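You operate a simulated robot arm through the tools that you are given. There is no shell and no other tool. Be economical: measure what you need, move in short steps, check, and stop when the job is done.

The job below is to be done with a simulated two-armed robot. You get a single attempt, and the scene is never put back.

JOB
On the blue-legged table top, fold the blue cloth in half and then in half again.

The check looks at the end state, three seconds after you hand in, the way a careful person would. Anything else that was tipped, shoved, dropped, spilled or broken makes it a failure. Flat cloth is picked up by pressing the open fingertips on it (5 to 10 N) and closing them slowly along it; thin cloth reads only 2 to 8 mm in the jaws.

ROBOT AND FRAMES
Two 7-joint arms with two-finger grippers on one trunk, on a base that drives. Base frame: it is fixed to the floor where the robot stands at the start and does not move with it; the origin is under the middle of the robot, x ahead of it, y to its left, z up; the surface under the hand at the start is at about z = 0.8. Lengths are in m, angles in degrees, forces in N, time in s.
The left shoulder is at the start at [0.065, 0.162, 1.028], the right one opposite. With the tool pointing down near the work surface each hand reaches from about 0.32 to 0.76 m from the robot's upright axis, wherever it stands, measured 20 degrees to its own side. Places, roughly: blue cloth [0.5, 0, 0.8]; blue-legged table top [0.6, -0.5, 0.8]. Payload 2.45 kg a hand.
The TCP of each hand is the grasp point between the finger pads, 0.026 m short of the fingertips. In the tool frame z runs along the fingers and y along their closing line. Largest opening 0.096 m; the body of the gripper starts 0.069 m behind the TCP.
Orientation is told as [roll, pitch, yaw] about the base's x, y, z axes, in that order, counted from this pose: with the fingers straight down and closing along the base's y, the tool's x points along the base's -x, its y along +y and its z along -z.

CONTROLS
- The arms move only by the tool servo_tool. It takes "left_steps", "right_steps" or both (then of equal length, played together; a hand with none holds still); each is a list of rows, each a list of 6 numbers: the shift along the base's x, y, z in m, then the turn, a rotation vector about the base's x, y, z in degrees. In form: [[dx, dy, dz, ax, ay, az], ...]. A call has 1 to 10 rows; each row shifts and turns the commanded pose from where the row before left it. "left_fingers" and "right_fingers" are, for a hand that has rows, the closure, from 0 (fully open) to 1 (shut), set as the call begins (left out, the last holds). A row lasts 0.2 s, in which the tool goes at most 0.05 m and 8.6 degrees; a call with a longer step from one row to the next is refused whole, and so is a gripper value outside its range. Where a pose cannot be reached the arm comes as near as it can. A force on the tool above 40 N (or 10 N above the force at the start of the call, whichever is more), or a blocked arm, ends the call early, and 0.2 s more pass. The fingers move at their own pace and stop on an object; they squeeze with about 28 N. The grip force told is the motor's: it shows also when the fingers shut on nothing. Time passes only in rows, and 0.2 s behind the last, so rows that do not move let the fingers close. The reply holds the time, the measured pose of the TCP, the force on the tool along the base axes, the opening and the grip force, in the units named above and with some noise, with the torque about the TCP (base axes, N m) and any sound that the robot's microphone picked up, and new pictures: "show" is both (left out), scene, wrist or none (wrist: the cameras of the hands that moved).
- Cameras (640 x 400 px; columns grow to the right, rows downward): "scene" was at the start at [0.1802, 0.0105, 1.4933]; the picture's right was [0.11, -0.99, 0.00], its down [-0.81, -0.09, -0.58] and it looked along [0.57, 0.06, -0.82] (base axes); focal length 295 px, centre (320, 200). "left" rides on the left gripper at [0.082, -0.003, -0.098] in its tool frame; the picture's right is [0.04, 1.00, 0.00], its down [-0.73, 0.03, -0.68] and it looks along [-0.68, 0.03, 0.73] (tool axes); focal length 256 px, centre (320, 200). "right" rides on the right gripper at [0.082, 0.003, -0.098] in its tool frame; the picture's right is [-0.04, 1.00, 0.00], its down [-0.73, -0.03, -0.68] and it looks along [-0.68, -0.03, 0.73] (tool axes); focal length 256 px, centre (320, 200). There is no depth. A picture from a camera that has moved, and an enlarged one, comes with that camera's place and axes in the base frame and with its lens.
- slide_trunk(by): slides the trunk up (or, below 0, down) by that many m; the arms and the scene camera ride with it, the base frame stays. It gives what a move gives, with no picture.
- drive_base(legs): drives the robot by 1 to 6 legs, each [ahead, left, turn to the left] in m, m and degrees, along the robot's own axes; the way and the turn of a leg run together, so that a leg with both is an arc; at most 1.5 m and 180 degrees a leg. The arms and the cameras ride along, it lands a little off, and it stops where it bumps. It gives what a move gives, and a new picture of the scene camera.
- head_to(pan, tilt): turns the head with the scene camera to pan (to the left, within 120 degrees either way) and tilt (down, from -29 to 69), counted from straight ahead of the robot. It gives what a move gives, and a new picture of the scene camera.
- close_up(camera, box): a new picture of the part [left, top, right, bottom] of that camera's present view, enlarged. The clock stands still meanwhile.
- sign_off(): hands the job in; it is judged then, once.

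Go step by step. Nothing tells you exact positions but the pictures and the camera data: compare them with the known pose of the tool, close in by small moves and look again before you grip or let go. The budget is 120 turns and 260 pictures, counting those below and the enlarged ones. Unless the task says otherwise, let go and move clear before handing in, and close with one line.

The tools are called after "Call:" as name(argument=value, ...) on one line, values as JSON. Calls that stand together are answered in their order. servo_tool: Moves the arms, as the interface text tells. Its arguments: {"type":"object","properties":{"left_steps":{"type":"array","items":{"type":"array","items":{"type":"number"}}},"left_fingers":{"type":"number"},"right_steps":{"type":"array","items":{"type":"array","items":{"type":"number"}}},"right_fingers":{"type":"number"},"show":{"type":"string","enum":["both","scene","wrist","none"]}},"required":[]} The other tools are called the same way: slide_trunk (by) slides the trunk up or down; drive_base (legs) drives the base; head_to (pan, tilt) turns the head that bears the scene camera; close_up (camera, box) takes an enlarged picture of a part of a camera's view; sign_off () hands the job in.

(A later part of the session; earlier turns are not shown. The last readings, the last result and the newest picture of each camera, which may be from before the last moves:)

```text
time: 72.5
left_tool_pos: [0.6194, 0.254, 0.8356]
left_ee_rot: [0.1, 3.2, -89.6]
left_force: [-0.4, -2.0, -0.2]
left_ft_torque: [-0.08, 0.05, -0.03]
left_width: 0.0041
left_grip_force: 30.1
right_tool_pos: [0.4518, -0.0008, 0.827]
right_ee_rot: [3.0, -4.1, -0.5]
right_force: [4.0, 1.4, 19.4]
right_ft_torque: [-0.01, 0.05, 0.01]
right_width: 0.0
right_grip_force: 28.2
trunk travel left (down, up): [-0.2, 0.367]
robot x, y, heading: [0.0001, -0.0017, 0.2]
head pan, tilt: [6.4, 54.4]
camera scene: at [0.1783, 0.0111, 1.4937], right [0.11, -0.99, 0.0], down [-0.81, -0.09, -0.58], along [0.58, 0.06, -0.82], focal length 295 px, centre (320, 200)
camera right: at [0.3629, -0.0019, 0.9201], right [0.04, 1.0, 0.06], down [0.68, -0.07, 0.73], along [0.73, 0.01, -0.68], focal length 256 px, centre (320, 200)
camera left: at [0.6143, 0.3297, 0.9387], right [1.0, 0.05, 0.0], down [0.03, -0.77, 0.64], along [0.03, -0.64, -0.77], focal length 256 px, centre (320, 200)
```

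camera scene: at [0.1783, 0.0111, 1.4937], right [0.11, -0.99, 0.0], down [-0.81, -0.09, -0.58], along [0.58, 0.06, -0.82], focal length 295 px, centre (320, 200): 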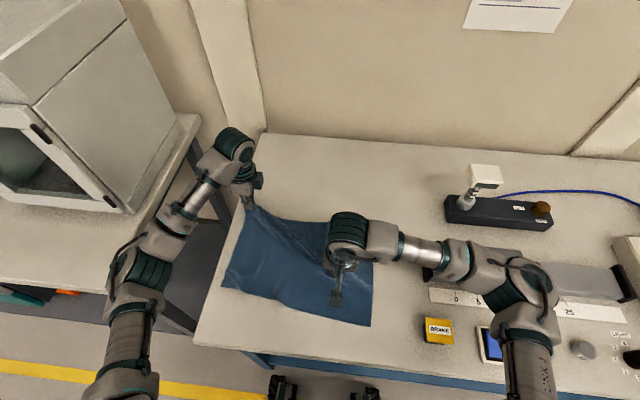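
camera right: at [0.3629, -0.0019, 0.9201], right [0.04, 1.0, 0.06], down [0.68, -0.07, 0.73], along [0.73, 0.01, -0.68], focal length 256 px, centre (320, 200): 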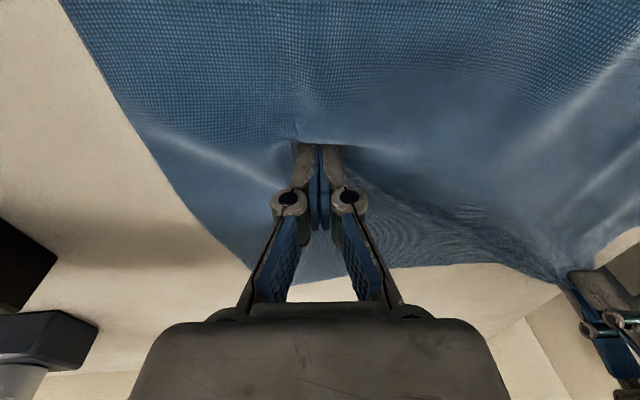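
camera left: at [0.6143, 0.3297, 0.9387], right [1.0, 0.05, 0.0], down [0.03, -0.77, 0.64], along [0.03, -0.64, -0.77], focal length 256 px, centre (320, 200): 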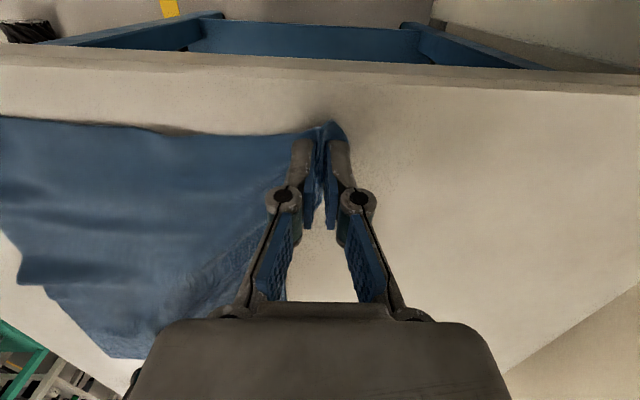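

Tension now shows diagonally, which is enough. I'll release and look at the shape.

Call:
servo_tool(left_steps=[[0, -0.006, -0.003, 0, 0, 0], [0, 0, -0.001, 0, 0, 0]], show="none")

Call:
servo_tool(left_steps=[[0, 0, 0, 0, 0, 0], [0, 0, 0, 0, 0, 0], [0, 0, 0, 0, 0, 0], [0, 0, 0.02, 0, 0, 0], [0, 0, 0.03, 0, 0, 0], [0, 0.01, 0.03, 0, 0, 0]], right_steps=[[0, 0, 0, 0, 0, 0], [0, 0, 0, 0, 0, 0], [0, 0, 0, 0, 0, 0], [0, 0, 0.02, 0, 0, 0], [0, -0.03, 0.035, 0, 0, 0], [0, -0.045, 0.01, 0, 0, 0]], left_fingers=0.3, show="none")

Call:
servo_tool(right_steps=[[-0.01, -0.045, 0.01, 0, 0, 0], [-0.01, -0.045, 0, 0, 0, 0], [-0.01, -0.045, 0, 0, 0, 0]], show="scene")

Call:
close_up(camera="scene", box=[200, 190, 440, 350])

```text
time: 73.1
left_tool_pos: [0.6172, 0.2482, 0.831]
left_ee_rot: [0.1, 3.2, -89.7]
left_force: [0.4, -1.1, 0.0]
left_ft_torque: [-0.03, 0.01, -0.02]
left_width: 0.0047
left_grip_force: 29.1
right_tool_pos: [0.4516, -0.0001, 0.8263]
right_ee_rot: [3.1, -4.1, -0.5]
right_force: [2.2, 2.2, 15.1]
right_ft_torque: [-0.08, 0.07, 0.01]
right_width: 0.0
right_grip_force: 27.5
trunk travel left (down, up): [-0.2, 0.367]
robot x, y, heading: [-0.0025, -0.0011, -0.2]
head pan, tilt: [6.4, 54.4]
```

```text
time: 74.5
left_tool_pos: [0.618, 0.2557, 0.913]
left_ee_rot: [0.1, 3.5, -89.7]
left_force: [-0.2, 0.3, 0.3]
left_ft_torque: [-0.02, 0.01, 0.02]
left_width: 0.0672
left_grip_force: 0.0
right_tool_pos: [0.4508, -0.0791, 0.892]
right_ee_rot: [3.2, -4.2, -0.4]
right_force: [-0.4, 0.3, -0.7]
right_ft_torque: [0.0, -0.01, -0.02]
right_width: 0.0
right_grip_force: 28.6
trunk travel left (down, up): [-0.2, 0.367]
robot x, y, heading: [0.0007, 0.0058, 0.1]
head pan, tilt: [6.4, 54.4]
```

```text
time: 75.3
left_tool_pos: [0.6181, 0.2551, 0.9129]
left_ee_rot: [0.1, 3.5, -89.6]
left_force: [-1.3, 0.2, 0.1]
left_ft_torque: [0.02, -0.05, 0.03]
left_width: 0.0672
left_grip_force: 0.1
right_tool_pos: [0.4208, -0.2146, 0.9012]
right_ee_rot: [3.3, -4.1, -0.3]
right_force: [0.3, -0.3, 0.1]
right_ft_torque: [0.02, -0.02, 0.0]
right_width: 0.0
right_grip_force: 28.3
trunk travel left (down, up): [-0.2, 0.367]
robot x, y, heading: [-0.0005, -0.0056, -0.0]
head pan, tilt: [6.4, 54.4]
camera scene: at [0.1787, 0.004, 1.4936], right [0.11, -0.99, 0.0], down [-0.81, -0.09, -0.58], along [0.58, 0.07, -0.81], focal length 295 px, centre (320, 200)
```

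scene: 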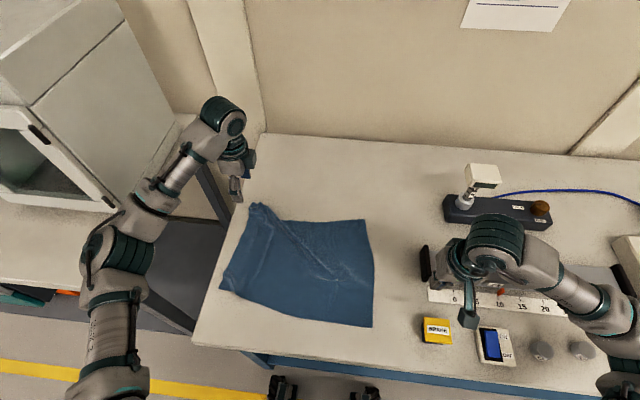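

```text
2.50 times, centred on (320, 270) of scene
camera zoom: at [0.1787, 0.004, 1.4936], right [0.11, -0.99, 0.0], down [-0.81, -0.09, -0.58], along [0.58, 0.07, -0.81], focal length 737 px, centre (320, 25)
```

zoom: 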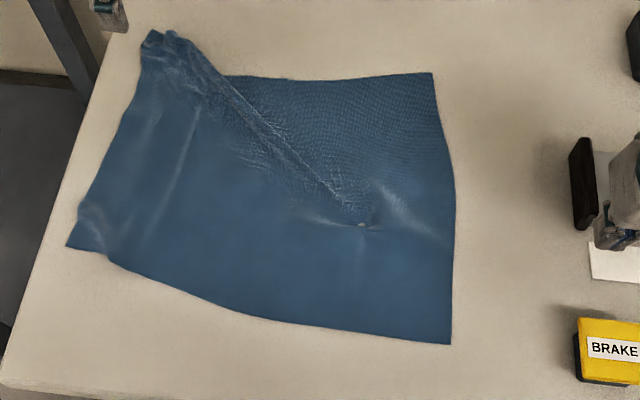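

The far edge is now short (A–B≈0.32 instead of 0.38). I'll pin A with the left tips and pull B to the right with the right hand.

Call:
servo_tool(left_steps=[[0.001, -0.007, -0.01, 0, 0, 0], [0.001, -0.007, -0.02, 0, 0, 0], [0.001, -0.006, -0.02, 0, 0, 0], [0, 0, -0.02, 0, 0, 0], [0, 0, -0.008, 0, 0, 0], [0, 0, 0, 0, 0, 0], [0, 0, 0, 0, 0, 0], [0, 0, 0, 0, 0, 0], [0, 0, 0, 0, 0, 0]], right_steps=[[0.0, 0.04, 0.01, 0, 0, 0], [0.0, 0.045, 0, 0, 0, 0], [0.02, 0.043, 0, 0, 0, 0], [0.045, 0, 0, 0, 0, 0], [0.045, 0, 0, 0, 0, 0], [0.045, 0, -0.01, 0, 0, 0], [0.027, 0, -0.02, 0, 0, 0], [0, 0, -0.02, 0, 0, 0], [0, 0, -0.016, 0, 0, 0]], left_fingers=1.0, right_fingers=0.6, show="wrist")

```text
time: 77.3
left_tool_pos: [0.6225, 0.2373, 0.8326]
left_ee_rot: [-0.1, 3.3, -89.6]
left_force: [-0.4, 1.0, -0.2]
left_ft_torque: [0.0, -0.01, -0.03]
left_width: 0.0
left_grip_force: 27.9
right_tool_pos: [0.6048, -0.0834, 0.8452]
right_ee_rot: [3.0, -4.0, -0.5]
right_force: [-1.1, -0.3, -0.4]
right_ft_torque: [-0.01, -0.02, -0.02]
right_width: 0.0383
right_grip_force: 0.1
trunk travel left (down, up): [-0.2, 0.367]
robot x, y, heading: [0.0061, -0.0029, -0.0]
head pan, tilt: [6.4, 54.4]
camera right: at [0.5166, -0.0843, 0.9397], right [0.04, 1.0, 0.06], down [0.68, -0.07, 0.73], along [0.73, 0.01, -0.68], focal length 256 px, centre (320, 200)
camera left: at [0.6181, 0.3134, 0.9363], right [1.0, 0.05, 0.0], down [0.03, -0.77, 0.64], along [0.03, -0.64, -0.77], focal length 256 px, centre (320, 200)
```

right: 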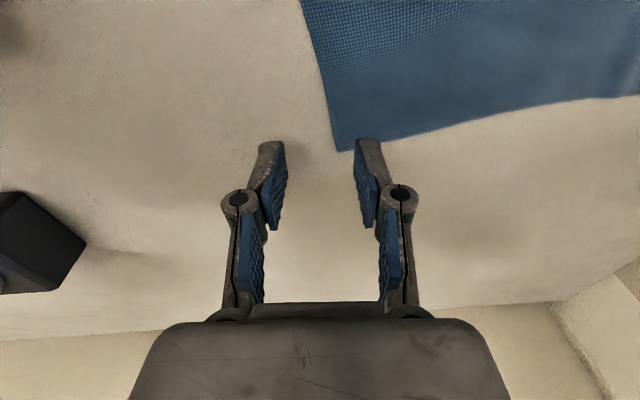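
left: 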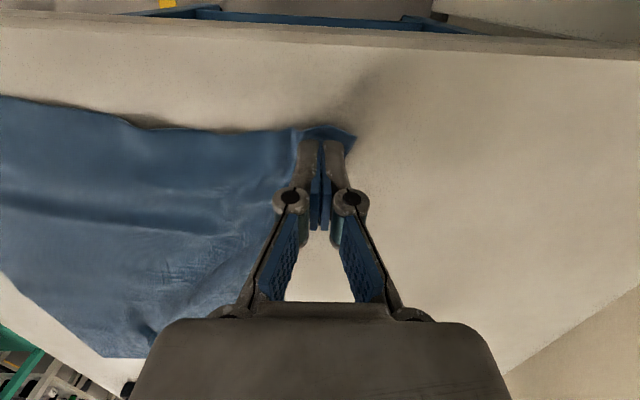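

Call:
servo_tool(left_steps=[[0, 0, -0.003, 0, 0, 0], [0, 0, -0.001, 0, 0, 0], [0, 0, 0, 0, 0, 0], [0, 0, 0, 0, 0, 0], [0, 0, 0, 0, 0, 0]], right_steps=[[-0.004, 0.02, 0, 0, 0, 0], [-0.004, 0.022, 0, 0, 0, 0], [0, 0, -0.012, 0, 0, 0], [0, 0, -0.004, 0, 0, 0], [0, 0, -0.002, 0, 0, 0]], show="none")

```text
time: 78.5
left_tool_pos: [0.6205, 0.2391, 0.8302]
left_ee_rot: [0.1, 3.1, -89.8]
left_force: [0.5, -0.5, 0.2]
left_ft_torque: [-0.03, -0.01, -0.02]
left_width: 0.0
left_grip_force: 27.8
right_tool_pos: [0.5954, -0.0403, 0.8291]
right_ee_rot: [3.0, -4.1, -0.4]
right_force: [1.4, -1.1, 4.1]
right_ft_torque: [-0.11, 0.05, 0.0]
right_width: 0.0387
right_grip_force: 0.4
trunk travel left (down, up): [-0.2, 0.367]
robot x, y, heading: [-0.0013, -0.0012, 0.2]
head pan, tilt: [6.4, 54.4]
```

Call:
servo_tool(left_steps=[[0, 0, -0.0015, 0, 0, 0], [0, 0, -0.001, 0, 0, 0]], right_steps=[[0, 0, -0.0005, 0, 0, 0], [0, 0, 0, 0, 0, 0]], right_fingers=0.75, show="none")

Call:
servo_tool(right_steps=[[0, 0, 0, 0, 0, 0], [0, 0, 0, 0, 0, 0]], right_fingers=0.88, show="none")

Call:
servo_tool(right_steps=[[0, 0, 0, 0, 0, 0], [0, 0, 0, 0, 0, 0], [0, 0, 0, 0, 0, 0]], right_fingers=1.0, show="none")

Call:
servo_tool(right_steps=[[0, 0, 0.006, 0, 0, 0], [0, -0.01, 0.002, 0, 0, 0], [0, -0.012, 0, 0, 0, 0], [0, -0.012, 0, 0, 0, 0], [0, -0.01, 0, 0, 0, 0]], show="scene")

Call:
close_up(camera="scene", box=[200, 190, 440, 350])

```text
time: 79.1
left_tool_pos: [0.6216, 0.2386, 0.8278]
left_ee_rot: [0.2, 3.3, -89.6]
left_force: [0.3, -0.2, 2.9]
left_ft_torque: [0.03, -0.01, 0.03]
left_width: 0.0
left_grip_force: 28.1
right_tool_pos: [0.5966, -0.0409, 0.8292]
right_ee_rot: [3.0, -4.2, -0.5]
right_force: [1.2, -1.3, 10.7]
right_ft_torque: [-0.21, 0.03, 0.03]
right_width: 0.0249
right_grip_force: 0.1
trunk travel left (down, up): [-0.2, 0.367]
robot x, y, heading: [-0.0033, 0.0012, 0.0]
head pan, tilt: [6.4, 54.4]
```

```text
time: 79.7
left_tool_pos: [0.62, 0.2382, 0.828]
left_ee_rot: [0.1, 3.3, -89.6]
left_force: [0.6, 0.9, 4.8]
left_ft_torque: [0.01, -0.06, 0.03]
left_width: 0.0
left_grip_force: 27.7
right_tool_pos: [0.596, -0.0409, 0.8295]
right_ee_rot: [3.1, -4.2, -0.5]
right_force: [0.4, -0.4, 10.8]
right_ft_torque: [-0.17, 0.09, 0.04]
right_width: 0.0117
right_grip_force: 0.2
trunk travel left (down, up): [-0.2, 0.367]
robot x, y, heading: [0.0022, -0.0002, 0.2]
head pan, tilt: [6.4, 54.4]
```

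```text
time: 80.5
left_tool_pos: [0.6212, 0.2386, 0.827]
left_ee_rot: [0.2, 3.2, -89.7]
left_force: [-1.1, 1.9, 9.8]
left_ft_torque: [-0.04, -0.03, 0.0]
left_width: 0.0
left_grip_force: 27.7
right_tool_pos: [0.5962, -0.04, 0.8283]
right_ee_rot: [2.9, -4.0, -0.5]
right_force: [-0.6, 0.1, 0.3]
right_ft_torque: [-0.02, -0.01, -0.06]
right_width: 0.0
right_grip_force: 27.8
trunk travel left (down, up): [-0.2, 0.367]
robot x, y, heading: [-0.002, -0.0, -0.2]
head pan, tilt: [6.4, 54.4]
```

```text
time: 81.7
left_tool_pos: [0.6215, 0.2373, 0.8277]
left_ee_rot: [0.1, 3.3, -89.7]
left_force: [0.1, 1.3, 9.6]
left_ft_torque: [-0.01, -0.09, 0.03]
left_width: 0.0001
left_grip_force: 28.2
right_tool_pos: [0.5963, -0.0848, 0.8378]
right_ee_rot: [3.0, -4.2, -0.4]
right_force: [-0.6, -0.4, 0.3]
right_ft_torque: [0.06, 0.01, -0.07]
right_width: 0.0
right_grip_force: 27.6
trunk travel left (down, up): [-0.2, 0.367]
robot x, y, heading: [0.0015, -0.0, -0.1]
head pan, tilt: [6.4, 54.4]
camera scene: at [0.1789, 0.0098, 1.4936], right [0.11, -0.99, 0.0], down [-0.81, -0.09, -0.58], along [0.58, 0.07, -0.82], focal length 295 px, centre (320, 200)
```

scene: 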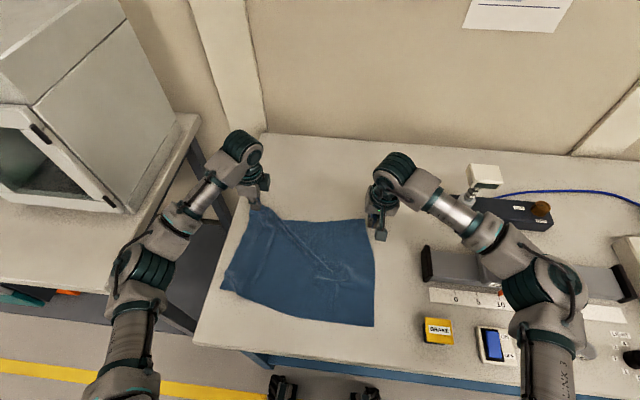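

```text
2.50 times, centred on (320, 270) of scene
camera zoom: at [0.1789, 0.0098, 1.4936], right [0.11, -0.99, 0.0], down [-0.81, -0.09, -0.58], along [0.58, 0.07, -0.82], focal length 737 px, centre (320, 25)
```

zoom: 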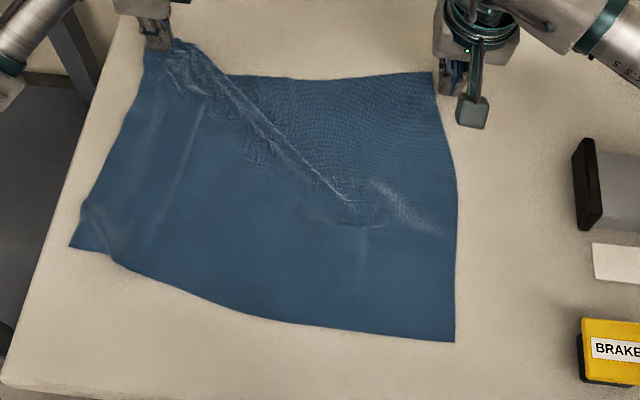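

The right pinch slipped off. I'll instead press the closed tips on the cloth near B and drag it right.

Call:
servo_tool(right_steps=[[0, 0.015, 0.005, 0, 0, 0], [0, 0.02, 0, 0, 0, 0], [0, 0.01, -0.009, 0, 0, 0], [0, 0, -0.004, 0, 0, 0], [0, 0, -0.003, 0, 0, 0], [0, 0, -0.001, 0, 0, 0]], show="none")

```text
time: 83.1
left_tool_pos: [0.6205, 0.2375, 0.8268]
left_ee_rot: [0.0, 3.3, -89.5]
left_force: [0.8, 0.3, 4.4]
left_ft_torque: [0.0, -0.04, 0.03]
left_width: 0.0
left_grip_force: 27.9
right_tool_pos: [0.5951, -0.0389, 0.8267]
right_ee_rot: [3.2, -4.3, -0.5]
right_force: [0.8, 1.0, 17.0]
right_ft_torque: [-0.11, 0.08, 0.04]
right_width: 0.0
right_grip_force: 27.5
trunk travel left (down, up): [-0.2, 0.367]
robot x, y, heading: [-0.0011, -0.0011, -0.0]
head pan, tilt: [6.4, 54.4]
```

Call:
servo_tool(right_steps=[[0, -0.008, 0, 0, 0, 0], [0, -0.01, 0, 0, 0, 0], [0, -0.01, 0, 0, 0, 0], [0, -0.01, 0, 0, 0, 0], [0, -0.01, 0, 0, 0, 0], [0, -0.008, 0, 0, 0, 0]], left_steps=[[0, 0, -0.001, 0, 0, 0], [0, 0, 0, 0, 0, 0], [0, 0, 0, 0, 0, 0], [0, 0, 0, 0, 0, 0], [0, 0, 0, 0, 0, 0], [0, 0, 0, 0, 0, 0]], show="scene")

Call:
close_up(camera="scene", box=[200, 190, 440, 350])

```text
time: 84.5
left_tool_pos: [0.6195, 0.2394, 0.8281]
left_ee_rot: [0.1, 3.2, -89.8]
left_force: [0.0, -3.1, 7.8]
left_ft_torque: [-0.08, -0.05, -0.03]
left_width: 0.0003
left_grip_force: 27.5
right_tool_pos: [0.5942, -0.0935, 0.8277]
right_ee_rot: [3.1, -4.3, -0.4]
right_force: [0.2, 10.7, 29.7]
right_ft_torque: [0.14, 0.2, -0.04]
right_width: 0.0
right_grip_force: 28.3
trunk travel left (down, up): [-0.2, 0.367]
robot x, y, heading: [-0.0016, 0.0004, -0.1]
head pan, tilt: [6.4, 54.4]
camera scene: at [0.1739, 0.0131, 1.4945], right [0.11, -0.99, 0.0], down [-0.81, -0.09, -0.58], along [0.58, 0.06, -0.81], focal length 295 px, centre (320, 200)
```

scene: 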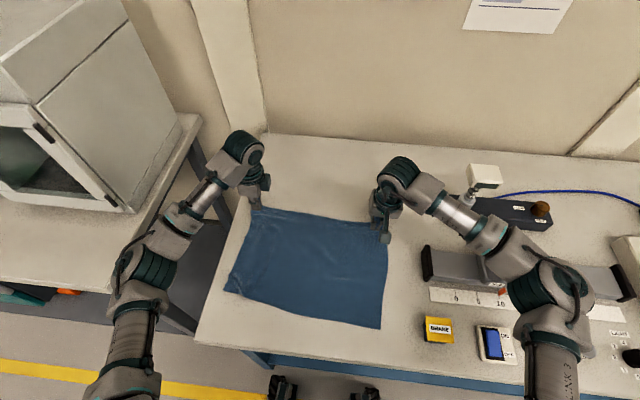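

```text
2.50 times, centred on (320, 270) of scene
camera zoom: at [0.1739, 0.0131, 1.4945], right [0.11, -0.99, 0.0], down [-0.81, -0.09, -0.58], along [0.58, 0.06, -0.81], focal length 737 px, centre (320, 25)
```

zoom: 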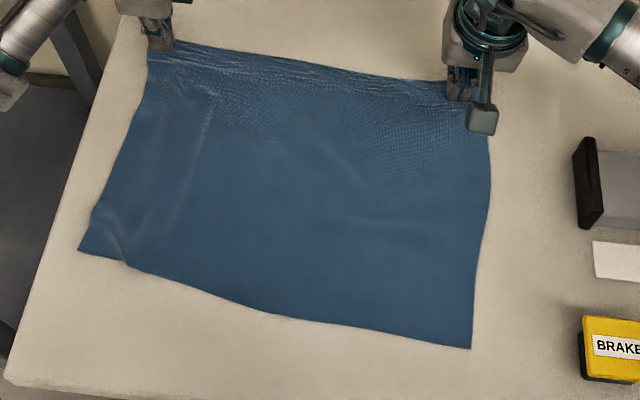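

Dragging works very well: the cloth is flat with a straight far edge (A≈[0.626,0.257], B≈[0.611,-0.126], C≈[0.335,-0.105]). Only D at [0.383,0.263] needs dragging to about [0.35,0.278], so I'll pin with the right hand and drag D with the left.

Call:
servo_tool(left_steps=[[0, 0, 0.03, 0, 0, 0], [-0.03, 0, 0.01, 0, 0, 0], [-0.037, 0.001, 0, 0, 0, 0], [-0.037, 0.001, 0, 0, 0, 0], [-0.037, 0.001, 0, 0, 0, 0], [-0.037, 0.001, 0, 0, 0, 0], [-0.037, 0.001, -0.01, 0, 0, 0], [0, 0, -0.023, 0, 0, 0]], right_steps=[[0, 0, 0.03, 0, 0, 0], [-0.005, 0.03, 0.01, 0, 0, 0], [-0.005, 0.04, 0, 0, 0, 0], [-0.005, 0.045, 0, 0, 0, 0], [-0.005, 0.045, 0, 0, 0, 0], [-0.005, 0.045, 0, 0, 0, 0], [0, 0.025, -0.01, 0, 0, 0], [0, 0, -0.024, 0, 0, 0]], show="wrist")

```text
time: 86.3
left_tool_pos: [0.4073, 0.2438, 0.8307]
left_ee_rot: [-0.1, 3.2, -89.7]
left_force: [-0.1, -0.8, -0.2]
left_ft_torque: [0.02, 0.02, 0.0]
left_width: 0.0
left_grip_force: 28.3
right_tool_pos: [0.5724, 0.1359, 0.8273]
right_ee_rot: [3.0, -4.0, -0.5]
right_force: [0.4, -0.3, -1.1]
right_ft_torque: [-0.02, -0.04, -0.03]
right_width: 0.0
right_grip_force: 28.4
trunk travel left (down, up): [-0.2, 0.367]
robot x, y, heading: [0.0009, 0.0005, 0.2]
head pan, tilt: [6.4, 54.4]
camera right: at [0.4841, 0.1334, 0.921], right [0.05, 1.0, 0.06], down [0.68, -0.07, 0.73], along [0.73, 0.01, -0.69], focal length 256 px, centre (320, 200)
camera left: at [0.4036, 0.319, 0.9343], right [1.0, 0.05, 0.0], down [0.04, -0.77, 0.64], along [0.03, -0.64, -0.77], focal length 256 px, centre (320, 200)
```

right: 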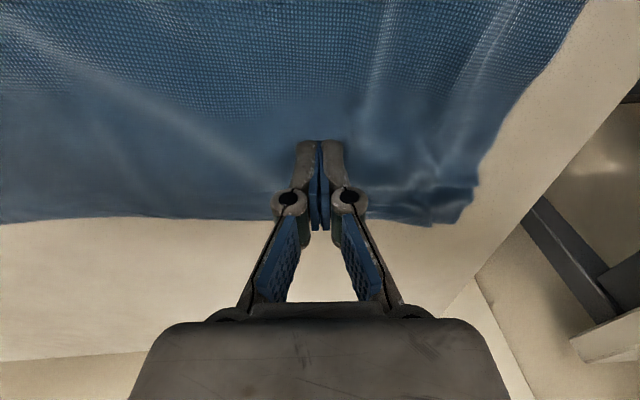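
left: 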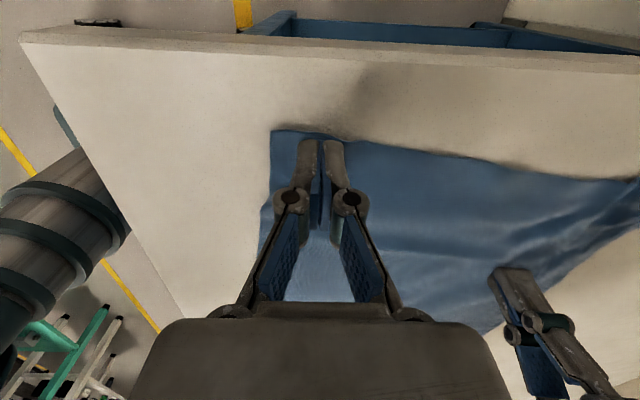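

Both are in place; press both and drag D outward (-x, +y).

Call:
servo_tool(left_steps=[[0, 0, -0.003, 0, 0, 0], [0, 0, -0.0015, 0, 0, 0], [0, 0, -0.0005, 0, 0, 0]], right_steps=[[0, 0, -0.001, 0, 0, 0], [0, 0, -0.001, 0, 0, 0], [0, 0, 0, 0, 0, 0]], show="none")

```text
time: 87.1
left_tool_pos: [0.4063, 0.2445, 0.8275]
left_ee_rot: [0.0, 3.2, -89.6]
left_force: [0.7, -0.7, -0.5]
left_ft_torque: [-0.01, -0.01, 0.04]
left_width: 0.0001
left_grip_force: 28.7
right_tool_pos: [0.5717, 0.1361, 0.8269]
right_ee_rot: [3.0, -4.2, -0.6]
right_force: [0.3, 0.7, 1.9]
right_ft_torque: [0.02, 0.03, 0.0]
right_width: 0.0
right_grip_force: 28.3
trunk travel left (down, up): [-0.2, 0.367]
robot x, y, heading: [0.0018, 0.001, 0.2]
head pan, tilt: [6.4, 54.4]
```

Call:
servo_tool(left_steps=[[0, 0, -0.0015, 0, 0, 0], [0, 0, -0.001, 0, 0, 0], [-0.005, 0.002, 0, 0, 0, 0], [-0.007, 0.003, 0, 0, 0, 0], [-0.007, 0.003, 0, 0, 0, 0], [-0.007, 0.003, 0, 0, 0, 0], [-0.007, 0.003, 0, 0, 0, 0]], right_steps=[[0, 0, -0.001, 0, 0, 0], [0, 0, -0.001, 0, 0, 0], [0, 0, 0, 0, 0, 0], [0, 0, 0, 0, 0, 0], [0, 0, 0, 0, 0, 0], [0, 0, 0, 0, 0, 0], [0, 0, 0, 0, 0, 0]], show="both")

```text
time: 88.7
left_tool_pos: [0.3727, 0.2569, 0.8265]
left_ee_rot: [0.1, 3.1, -89.6]
left_force: [4.2, -2.6, 9.9]
left_ft_torque: [-0.13, -0.1, 0.0]
left_width: 0.0001
left_grip_force: 27.9
right_tool_pos: [0.5702, 0.1352, 0.8272]
right_ee_rot: [3.0, -4.1, -0.5]
right_force: [0.4, 1.4, 19.5]
right_ft_torque: [-0.04, 0.16, 0.01]
right_width: 0.0
right_grip_force: 28.0
trunk travel left (down, up): [-0.2, 0.367]
robot x, y, heading: [-0.0019, -0.0007, 0.0]
head pan, tilt: [6.4, 54.4]
camera scene: at [0.1755, 0.0118, 1.4943], right [0.11, -0.99, 0.0], down [-0.81, -0.09, -0.58], along [0.58, 0.06, -0.81], focal length 295 px, centre (320, 200)
camera right: at [0.4818, 0.1327, 0.9198], right [0.04, 1.0, 0.06], down [0.68, -0.07, 0.73], along [0.73, 0.01, -0.68], focal length 256 px, centre (320, 200)
camera left: at [0.3688, 0.332, 0.9295], right [1.0, 0.05, 0.01], down [0.03, -0.77, 0.64], along [0.03, -0.64, -0.77], focal length 256 px, centre (320, 200)
```

scene: 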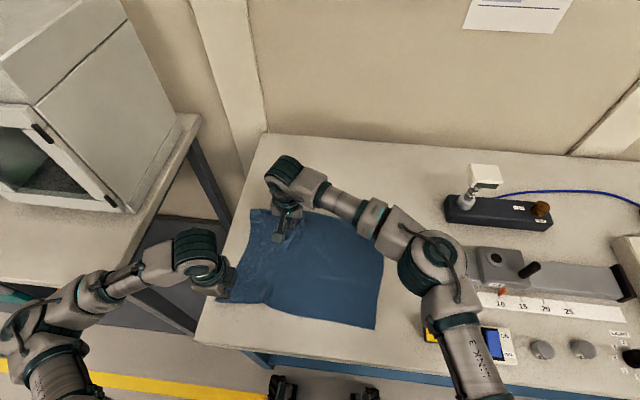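
right: 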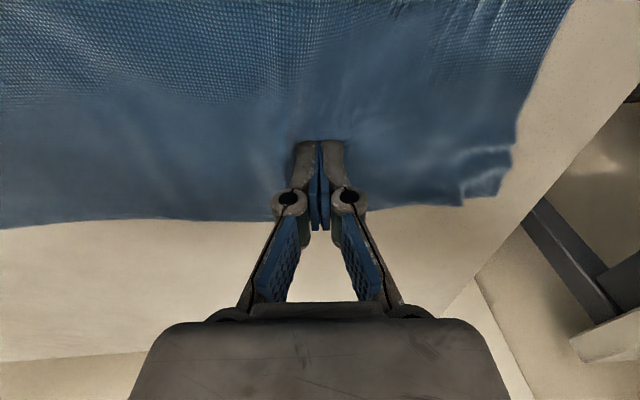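
left: 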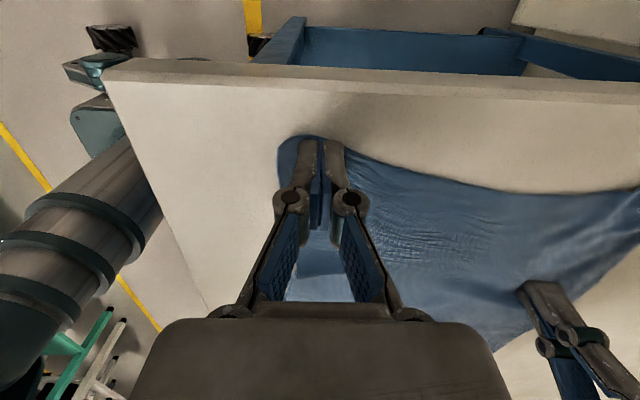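

Good drag. I'll lift both hands away and view the cloth.

Call:
servo_tool(left_steps=[[0, 0, 0.03, 0, 0, 0], [0, 0.03, 0.04, 0, 0, 0], [0, 0.045, 0, 0, 0, 0], [0, 0.045, 0, 0, 0, 0]], right_steps=[[0, 0, 0.03, 0, 0, 0], [0, -0.03, 0.04, 0, 0, 0], [0, -0.045, 0.01, 0, 0, 0], [0, -0.045, 0, 0, 0, 0]], show="none")

Call:
servo_tool(right_steps=[[0, -0.045, 0, 0, 0, 0], [0, -0.045, 0, 0, 0, 0], [0, -0.045, 0, 0, 0, 0], [0, -0.045, 0, 0, 0, 0], [0, -0.045, 0, 0, 0, 0]], show="scene")

Call:
close_up(camera="scene", box=[200, 190, 440, 350])

```text
time: 89.7
left_tool_pos: [0.3718, 0.3767, 0.8961]
left_ee_rot: [0.2, 3.3, -89.8]
left_force: [0.6, -0.2, 0.3]
left_ft_torque: [-0.02, -0.02, 0.0]
left_width: 0.0
left_grip_force: 27.7
right_tool_pos: [0.5711, 0.0146, 0.9051]
right_ee_rot: [3.2, -4.1, -0.5]
right_force: [0.5, 1.1, 1.0]
right_ft_torque: [0.01, -0.03, 0.01]
right_width: 0.0
right_grip_force: 27.7
trunk travel left (down, up): [-0.2, 0.367]
robot x, y, heading: [-0.0017, 0.0033, 0.1]
head pan, tilt: [6.4, 54.4]
```

```text
time: 90.9
left_tool_pos: [0.3725, 0.3759, 0.8959]
left_ee_rot: [0.0, 3.2, -89.6]
left_force: [-0.1, -0.6, -0.2]
left_ft_torque: [0.03, -0.01, 0.03]
left_width: 0.0
left_grip_force: 28.0
right_tool_pos: [0.5695, -0.2113, 0.9042]
right_ee_rot: [3.1, -4.1, -0.4]
right_force: [-0.5, -0.7, 1.1]
right_ft_torque: [0.02, 0.01, 0.0]
right_width: 0.0
right_grip_force: 27.7
trunk travel left (down, up): [-0.2, 0.367]
robot x, y, heading: [-0.0001, -0.0003, 0.0]
head pan, tilt: [6.4, 54.4]
camera scene: at [0.1783, 0.0099, 1.4936], right [0.11, -0.99, 0.0], down [-0.81, -0.09, -0.58], along [0.58, 0.07, -0.82], focal length 295 px, centre (320, 200)
```

scene: 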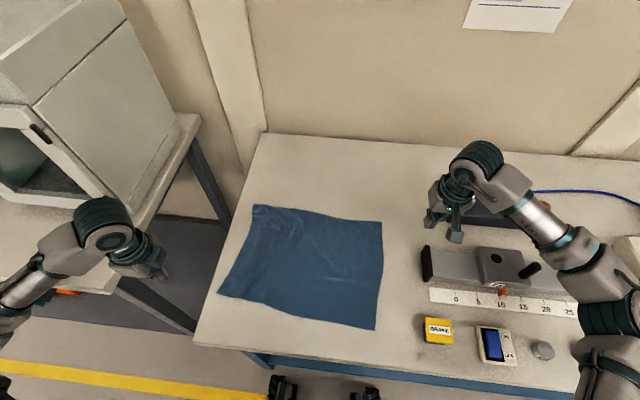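

```text
2.50 times, centred on (320, 270) of scene
camera zoom: at [0.1783, 0.0099, 1.4936], right [0.11, -0.99, 0.0], down [-0.81, -0.09, -0.58], along [0.58, 0.07, -0.82], focal length 737 px, centre (320, 25)
```

zoom: 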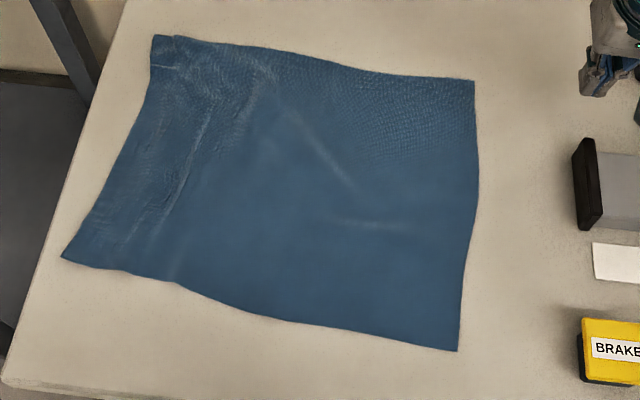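

The cloth is flat again: A[0.633,0.257], B[0.613,-0.106], C[0.335,-0.09], D[0.376,0.279]. The midline runs from [0.623,0.076] to [0.356,0.094], so I'll bring both hands above its two ends with yaw near 0.

Call:
servo_tool(left_steps=[[0.022, -0.03, 0, -3.2, 0, 8], [0.0229, -0.03, 0, 0, 0, 8.5], [0.0229, -0.03, 0, 0, 0, 8.5], [0.0229, -0.03, 0, 0, 0, 8.5], [0.0229, -0.03, 0, 0, 0, 8.5], [0.0229, -0.03, 0, 0, 0, 8.5], [0.0229, -0.03, 0, 0, 0, 8.5], [0.0229, -0.03, -0.01, 0, 0, 8.5], [0.0229, -0.03, -0.01, 0, 0, 8.5], [0.0223, -0.029, -0.01, 0, 0, 8.5]], right_steps=[[-0.01, 0.03, 0.01, -0.3, 0.4, -0.35], [-0.02, 0.03, 0, -0.3, 0.4, -0.35], [-0.02, 0.03, 0, -0.3, 0.4, -0.35], [-0.02, 0.03, 0, -0.3, 0.4, -0.35], [-0.02, 0.03, 0, -0.3, 0.4, -0.35], [-0.02, 0.03, 0, -0.3, 0.4, -0.35], [-0.02, 0.03, -0.01, -0.3, 0.4, -0.35], [-0.02, 0.03, -0.01, -0.3, 0.4, -0.35], [-0.02, 0.032, -0.01, -0.3, 0.4, -0.35], [-0.021, 0.032, -0.02, -0.3, 0.4, -0.35]], left_fingers=0.55, right_fingers=0.55, show="both")

```text
time: 93.1
left_tool_pos: [0.602, 0.0795, 0.8647]
left_ee_rot: [-0.2, 0.2, -5.0]
left_force: [0.1, -0.8, 0.2]
left_ft_torque: [0.0, 0.06, 0.0]
left_width: 0.0432
left_grip_force: 0.0
right_tool_pos: [0.3782, 0.094, 0.8656]
right_ee_rot: [0.0, -0.2, -3.9]
right_force: [0.7, -0.2, 0.1]
right_ft_torque: [-0.02, -0.01, -0.04]
right_width: 0.043
right_grip_force: 0.2
trunk travel left (down, up): [-0.2, 0.367]
robot x, y, heading: [0.0012, -0.0019, 0.3]
head pan, tilt: [6.4, 54.4]
camera scene: at [0.1811, 0.0107, 1.4932], right [0.11, -0.99, 0.0], down [-0.81, -0.09, -0.58], along [0.57, 0.06, -0.82], focal length 295 px, centre (320, 200)
camera right: at [0.2974, 0.1023, 0.9644], right [0.11, 0.99, 0.0], down [0.73, -0.08, 0.68], along [0.68, -0.08, -0.73], focal length 256 px, centre (320, 200)
camera left: at [0.5207, 0.0819, 0.9636], right [0.05, 1.0, 0.0], down [0.74, -0.03, 0.68], along [0.68, -0.03, -0.74], focal length 256 px, centre (320, 200)
```

scene: 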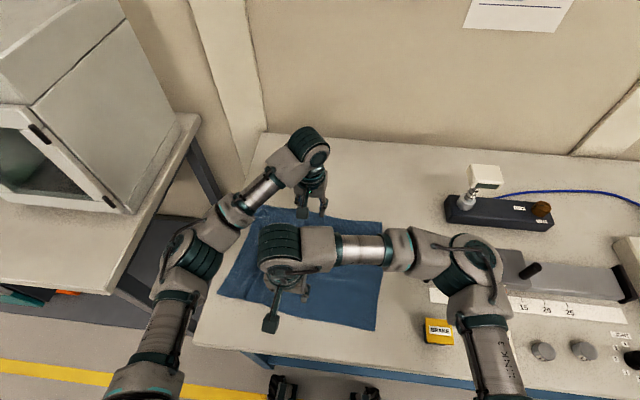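
right: 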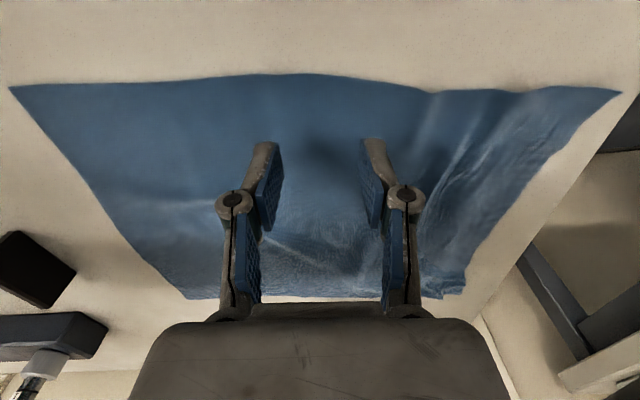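
left: 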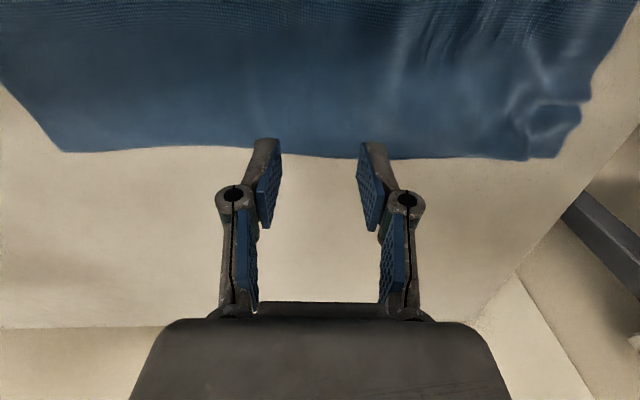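

The midpoints check out. I'll nudge both hands nearer the cloth's ends and descend to contact.

Call:
servo_tool(left_steps=[[0.003, 0, -0.012, 0, 0, 0], [0.003, 0, -0.012, 0, 0, 0], [0, 0, -0.008, 0, 0, 0], [0, 0, -0.004, 0, 0, 0], [0, 0, -0.002, 0, 0, 0]], right_steps=[[-0.005, 0, -0.012, 0, 0, 0], [-0.005, 0, -0.012, 0, 0, 0], [0, 0, -0.009, 0, 0, 0], [0, 0, -0.004, 0, 0, 0], [0, 0, -0.002, 0, 0, 0]], show="none")

```text
time: 94.3
left_tool_pos: [0.6073, 0.0783, 0.8267]
left_ee_rot: [-0.2, 0.3, -5.2]
left_force: [-1.2, -0.4, 0.0]
left_ft_torque: [-0.02, 0.02, -0.02]
left_width: 0.0435
left_grip_force: 0.0
right_tool_pos: [0.3699, 0.0939, 0.8262]
right_ee_rot: [-0.1, -0.2, -3.9]
right_force: [0.5, -0.3, 1.5]
right_ft_torque: [0.05, -0.02, -0.01]
right_width: 0.0432
right_grip_force: 0.0
trunk travel left (down, up): [-0.2, 0.367]
robot x, y, heading: [-0.0004, -0.0014, -0.0]
head pan, tilt: [6.4, 54.4]
```

Call:
servo_tool(left_steps=[[0, 0, -0.001, 0, 0, 0], [0, 0, -0.001, 0, 0, 0]], right_steps=[[0, 0, -0.001, 0, 0, 0], [0, 0, -0.0005, 0, 0, 0]], show="none")

```text
time: 94.9
left_tool_pos: [0.6061, 0.0771, 0.8263]
left_ee_rot: [-0.2, 0.0, -5.1]
left_force: [0.0, -0.1, 4.0]
left_ft_torque: [0.07, -0.05, -0.03]
left_width: 0.0437
left_grip_force: 0.0
right_tool_pos: [0.3693, 0.0938, 0.826]
right_ee_rot: [0.1, -0.3, -3.9]
right_force: [0.3, -0.2, 14.1]
right_ft_torque: [0.0, 0.15, -0.01]
right_width: 0.0425
right_grip_force: 5.7
trunk travel left (down, up): [-0.2, 0.367]
robot x, y, heading: [-0.002, 0.0007, 0.3]
head pan, tilt: [6.4, 54.4]
```

Call:
servo_tool(left_steps=[[0, 0, -0.0006, 0, 0, 0], [0, 0, 0, 0, 0, 0]], right_steps=[[0, 0, 0, 0, 0, 0], [0, 0, 0, 0, 0, 0]], left_fingers=0.65, right_fingers=0.65, show="none")

Call:
servo_tool(left_steps=[[0, 0, 0, 0, 0, 0], [0, 0, 0, 0, 0, 0]], right_steps=[[0, 0, 0, 0, 0, 0], [0, 0, 0, 0, 0, 0]], left_fingers=0.76, right_fingers=0.76, show="none")

Call:
servo_tool(left_steps=[[0, 0, 0, 0, 0, 0], [0, 0, 0, 0, 0, 0]], right_steps=[[0, 0, 0, 0, 0, 0], [0, 0, 0, 0, 0, 0]], left_fingers=0.87, right_fingers=0.87, show="wrist")

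Call:
servo_tool(left_steps=[[0, 0, 0, 0, 0, 0], [0, 0, 0, 0, 0, 0], [0, 0, 0, 0, 0, 0]], right_steps=[[0, 0, 0, 0, 0, 0], [0, 0, 0, 0, 0, 0], [0, 0, 0, 0, 0, 0]], left_fingers=1.0, right_fingers=1.0, show="none")

```text
time: 95.5
left_tool_pos: [0.6066, 0.0784, 0.8283]
left_ee_rot: [-0.3, -0.1, -5.2]
left_force: [-0.2, -0.4, 12.6]
left_ft_torque: [-0.03, -0.03, -0.02]
left_width: 0.032
left_grip_force: 0.1
right_tool_pos: [0.3673, 0.0946, 0.8265]
right_ee_rot: [-0.1, -0.3, -3.9]
right_force: [0.7, 0.5, 11.7]
right_ft_torque: [0.05, 0.11, -0.03]
right_width: 0.0353
right_grip_force: 0.0
trunk travel left (down, up): [-0.2, 0.367]
robot x, y, heading: [-0.0011, 0.0019, -0.2]
head pan, tilt: [6.4, 54.4]
```

```text
time: 96.1
left_tool_pos: [0.6059, 0.0775, 0.8266]
left_ee_rot: [-0.3, 0.0, -5.3]
left_force: [0.2, -0.4, 17.5]
left_ft_torque: [-0.05, -0.04, 0.0]
left_width: 0.024
left_grip_force: 4.9
right_tool_pos: [0.3676, 0.0934, 0.8252]
right_ee_rot: [-0.2, -0.2, -3.8]
right_force: [0.1, -1.3, 13.6]
right_ft_torque: [-0.02, 0.06, -0.06]
right_width: 0.0237
right_grip_force: 4.1
trunk travel left (down, up): [-0.2, 0.367]
robot x, y, heading: [0.0035, 0.001, -0.0]
head pan, tilt: [6.4, 54.4]
```

```text
time: 96.7
left_tool_pos: [0.6053, 0.0766, 0.8264]
left_ee_rot: [-0.2, 0.0, -5.2]
left_force: [1.4, 0.1, 17.0]
left_ft_torque: [-0.07, -0.14, 0.02]
left_width: 0.0109
left_grip_force: 0.1
right_tool_pos: [0.3681, 0.0939, 0.8273]
right_ee_rot: [0.0, -0.3, -3.8]
right_force: [0.5, -0.2, 19.7]
right_ft_torque: [0.05, 0.03, 0.01]
right_width: 0.0117
right_grip_force: 0.1
trunk travel left (down, up): [-0.2, 0.367]
robot x, y, heading: [-0.0042, -0.0014, -0.0]
head pan, tilt: [6.4, 54.4]
camera right: at [0.2865, 0.1014, 0.9256], right [0.11, 0.99, 0.0], down [0.73, -0.08, 0.68], along [0.68, -0.07, -0.73], focal length 256 px, centre (320, 200)
camera left: at [0.5241, 0.0812, 0.9254], right [0.05, 1.0, 0.0], down [0.73, -0.03, 0.68], along [0.68, -0.04, -0.73], focal length 256 px, centre (320, 200)
```

right: 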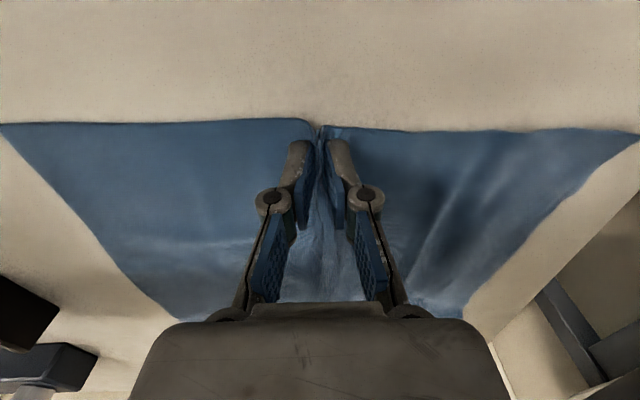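
left: 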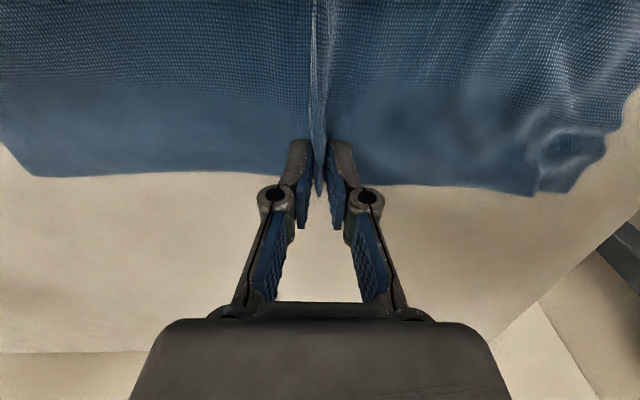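

```text
time: 97.5
left_tool_pos: [0.6058, 0.0776, 0.8254]
left_ee_rot: [-0.1, 0.1, -5.1]
left_force: [2.0, 3.7, 18.9]
left_ft_torque: [-0.04, -0.29, -0.01]
left_width: 0.0028
left_grip_force: 24.7
right_tool_pos: [0.368, 0.0932, 0.8266]
right_ee_rot: [0.0, -0.3, -3.9]
right_force: [1.9, -0.1, 25.5]
right_ft_torque: [0.1, 0.11, -0.02]
right_width: 0.0028
right_grip_force: 27.8
trunk travel left (down, up): [-0.2, 0.367]
robot x, y, heading: [0.0027, -0.0002, 0.1]
head pan, tilt: [6.4, 54.4]
```

A perfect ridge runs along the midline. I'll lift slowly straight up.

Call:
servo_tool(left_steps=[[0, 0, 0.015, 0, 0, 0], [0, 0, 0.018, 0, 0, 0], [0, 0, 0.018, 0, 0, 0], [0, 0, 0.018, 0, 0, 0], [0, 0, 0.018, 0, 0, 0], [0, 0, 0.018, 0, 0, 0], [0, 0, 0.018, 0, 0, 0], [0, 0, 0.018, 0, 0, 0], [0, 0, 0.018, 0, 0, 0], [0, 0, 0.018, 0, 0, 0]], right_steps=[[0, 0, 0.015, 0, 0, 0], [0, 0, 0.018, 0, 0, 0], [0, 0, 0.018, 0, 0, 0], [0, 0, 0.018, 0, 0, 0], [0, 0, 0.018, 0, 0, 0], [0, 0, 0.018, 0, 0, 0], [0, 0, 0.018, 0, 0, 0], [0, 0, 0.018, 0, 0, 0], [0, 0, 0.018, 0, 0, 0], [0, 0, 0.018, 0, 0, 0]], show="both")

```text
time: 99.7
left_tool_pos: [0.6053, 0.0785, 1.0029]
left_ee_rot: [-0.2, 0.2, -5.1]
left_force: [0.2, -0.6, 0.5]
left_ft_torque: [-0.15, 0.0, 0.0]
left_width: 0.0039
left_grip_force: 25.5
right_tool_pos: [0.3677, 0.0922, 1.0026]
right_ee_rot: [-0.2, -0.2, -3.9]
right_force: [-0.6, -0.5, 0.5]
right_ft_torque: [0.0, -0.02, 0.02]
right_width: 0.0028
right_grip_force: 28.0
trunk travel left (down, up): [-0.2, 0.367]
robot x, y, heading: [-0.0048, -0.0008, -0.1]
head pan, tilt: [6.4, 54.4]
camera scene: at [0.179, 0.0103, 1.4936], right [0.11, -0.99, 0.0], down [-0.81, -0.09, -0.58], along [0.58, 0.06, -0.82], focal length 295 px, centre (320, 200)
camera right: at [0.2878, 0.1017, 1.1024], right [0.11, 0.99, 0.0], down [0.73, -0.08, 0.68], along [0.68, -0.07, -0.73], focal length 256 px, centre (320, 200)
camera left: at [0.5248, 0.0819, 1.102], right [0.05, 1.0, 0.0], down [0.73, -0.03, 0.68], along [0.68, -0.04, -0.74], focal length 256 px, centre (320, 200)
```

scene: 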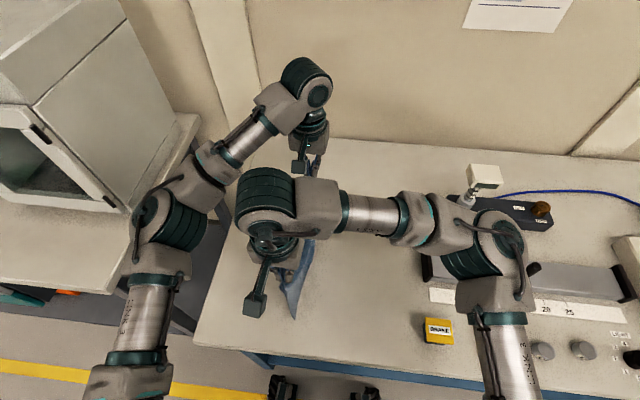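
right: 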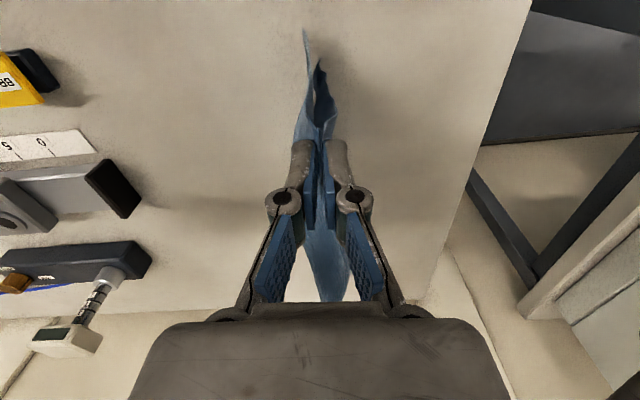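
left: 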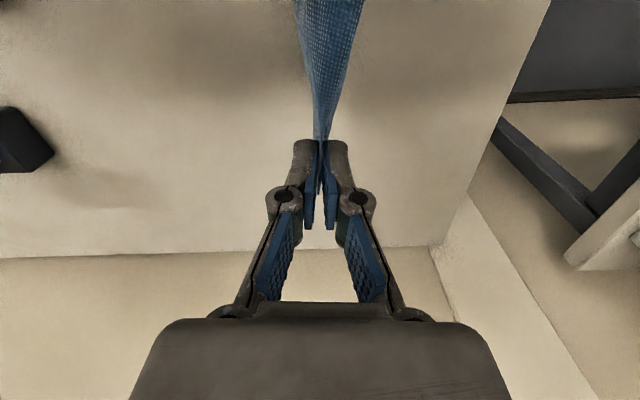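

The cloth hangs doubled from the midline. I'll lift a bit more so the edges hang free, pause, then lay it down along a 45° path toward the right.

Call:
servo_tool(left_steps=[[0, 0, 0.01, 0, 0, 0], [0, 0, 0.015, 0, 0, 0], [0, 0, 0, 0, 0, 0], [0, 0, 0, 0, 0, 0], [0, 0, 0, 0, 0, 0], [0, 0, -0.01, 0, 0, 0], [0, 0, -0.01, 0, 0, 0]], right_steps=[[0, 0, 0.01, 0, 0, 0], [0, 0, 0.015, 0, 0, 0], [0, 0, 0, 0, 0, 0], [0, 0, 0, 0, 0, 0], [0, 0, 0, 0, 0, 0], [0, 0, -0.01, 0, 0, 0], [0, 0, -0.01, 0, 0, 0]], show="wrist")

```text
time: 101.3
left_tool_pos: [0.6077, 0.0778, 1.0066]
left_ee_rot: [-0.3, 0.1, -5.1]
left_force: [0.2, 0.0, -0.2]
left_ft_torque: [0.02, 0.01, -0.01]
left_width: 0.0047
left_grip_force: 33.9
right_tool_pos: [0.3699, 0.0938, 1.0078]
right_ee_rot: [-0.1, 0.0, -3.9]
right_force: [0.0, 0.2, -0.8]
right_ft_torque: [0.01, 0.0, 0.01]
right_width: 0.0029
right_grip_force: 28.5
trunk travel left (down, up): [-0.2, 0.367]
robot x, y, heading: [0.003, -0.0011, -0.0]
head pan, tilt: [6.4, 54.4]
camera right: at [0.2886, 0.1021, 1.106], right [0.11, 0.99, 0.0], down [0.73, -0.08, 0.68], along [0.68, -0.07, -0.73], focal length 256 px, centre (320, 200)
camera left: at [0.5262, 0.0822, 1.1057], right [0.05, 1.0, 0.0], down [0.74, -0.03, 0.68], along [0.68, -0.04, -0.74], focal length 256 px, centre (320, 200)
```

right: 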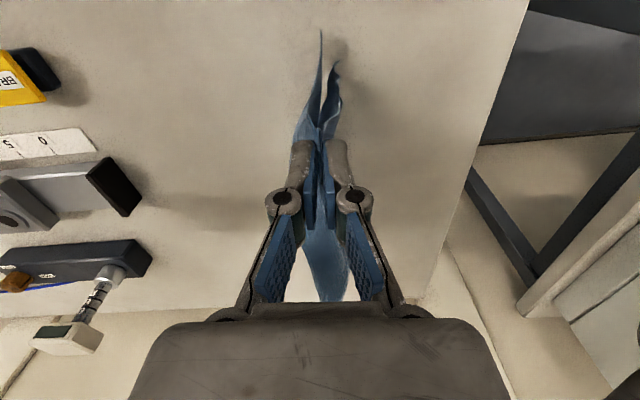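
left: 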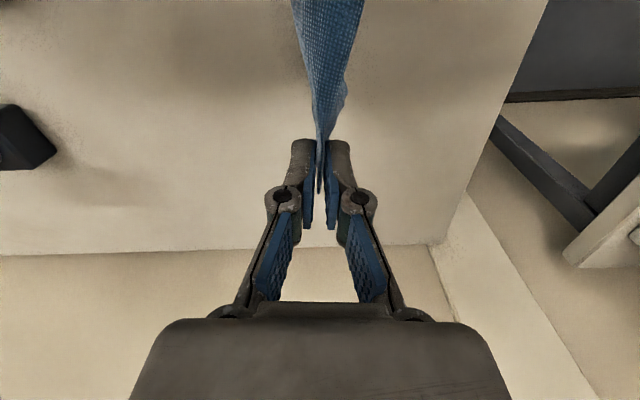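

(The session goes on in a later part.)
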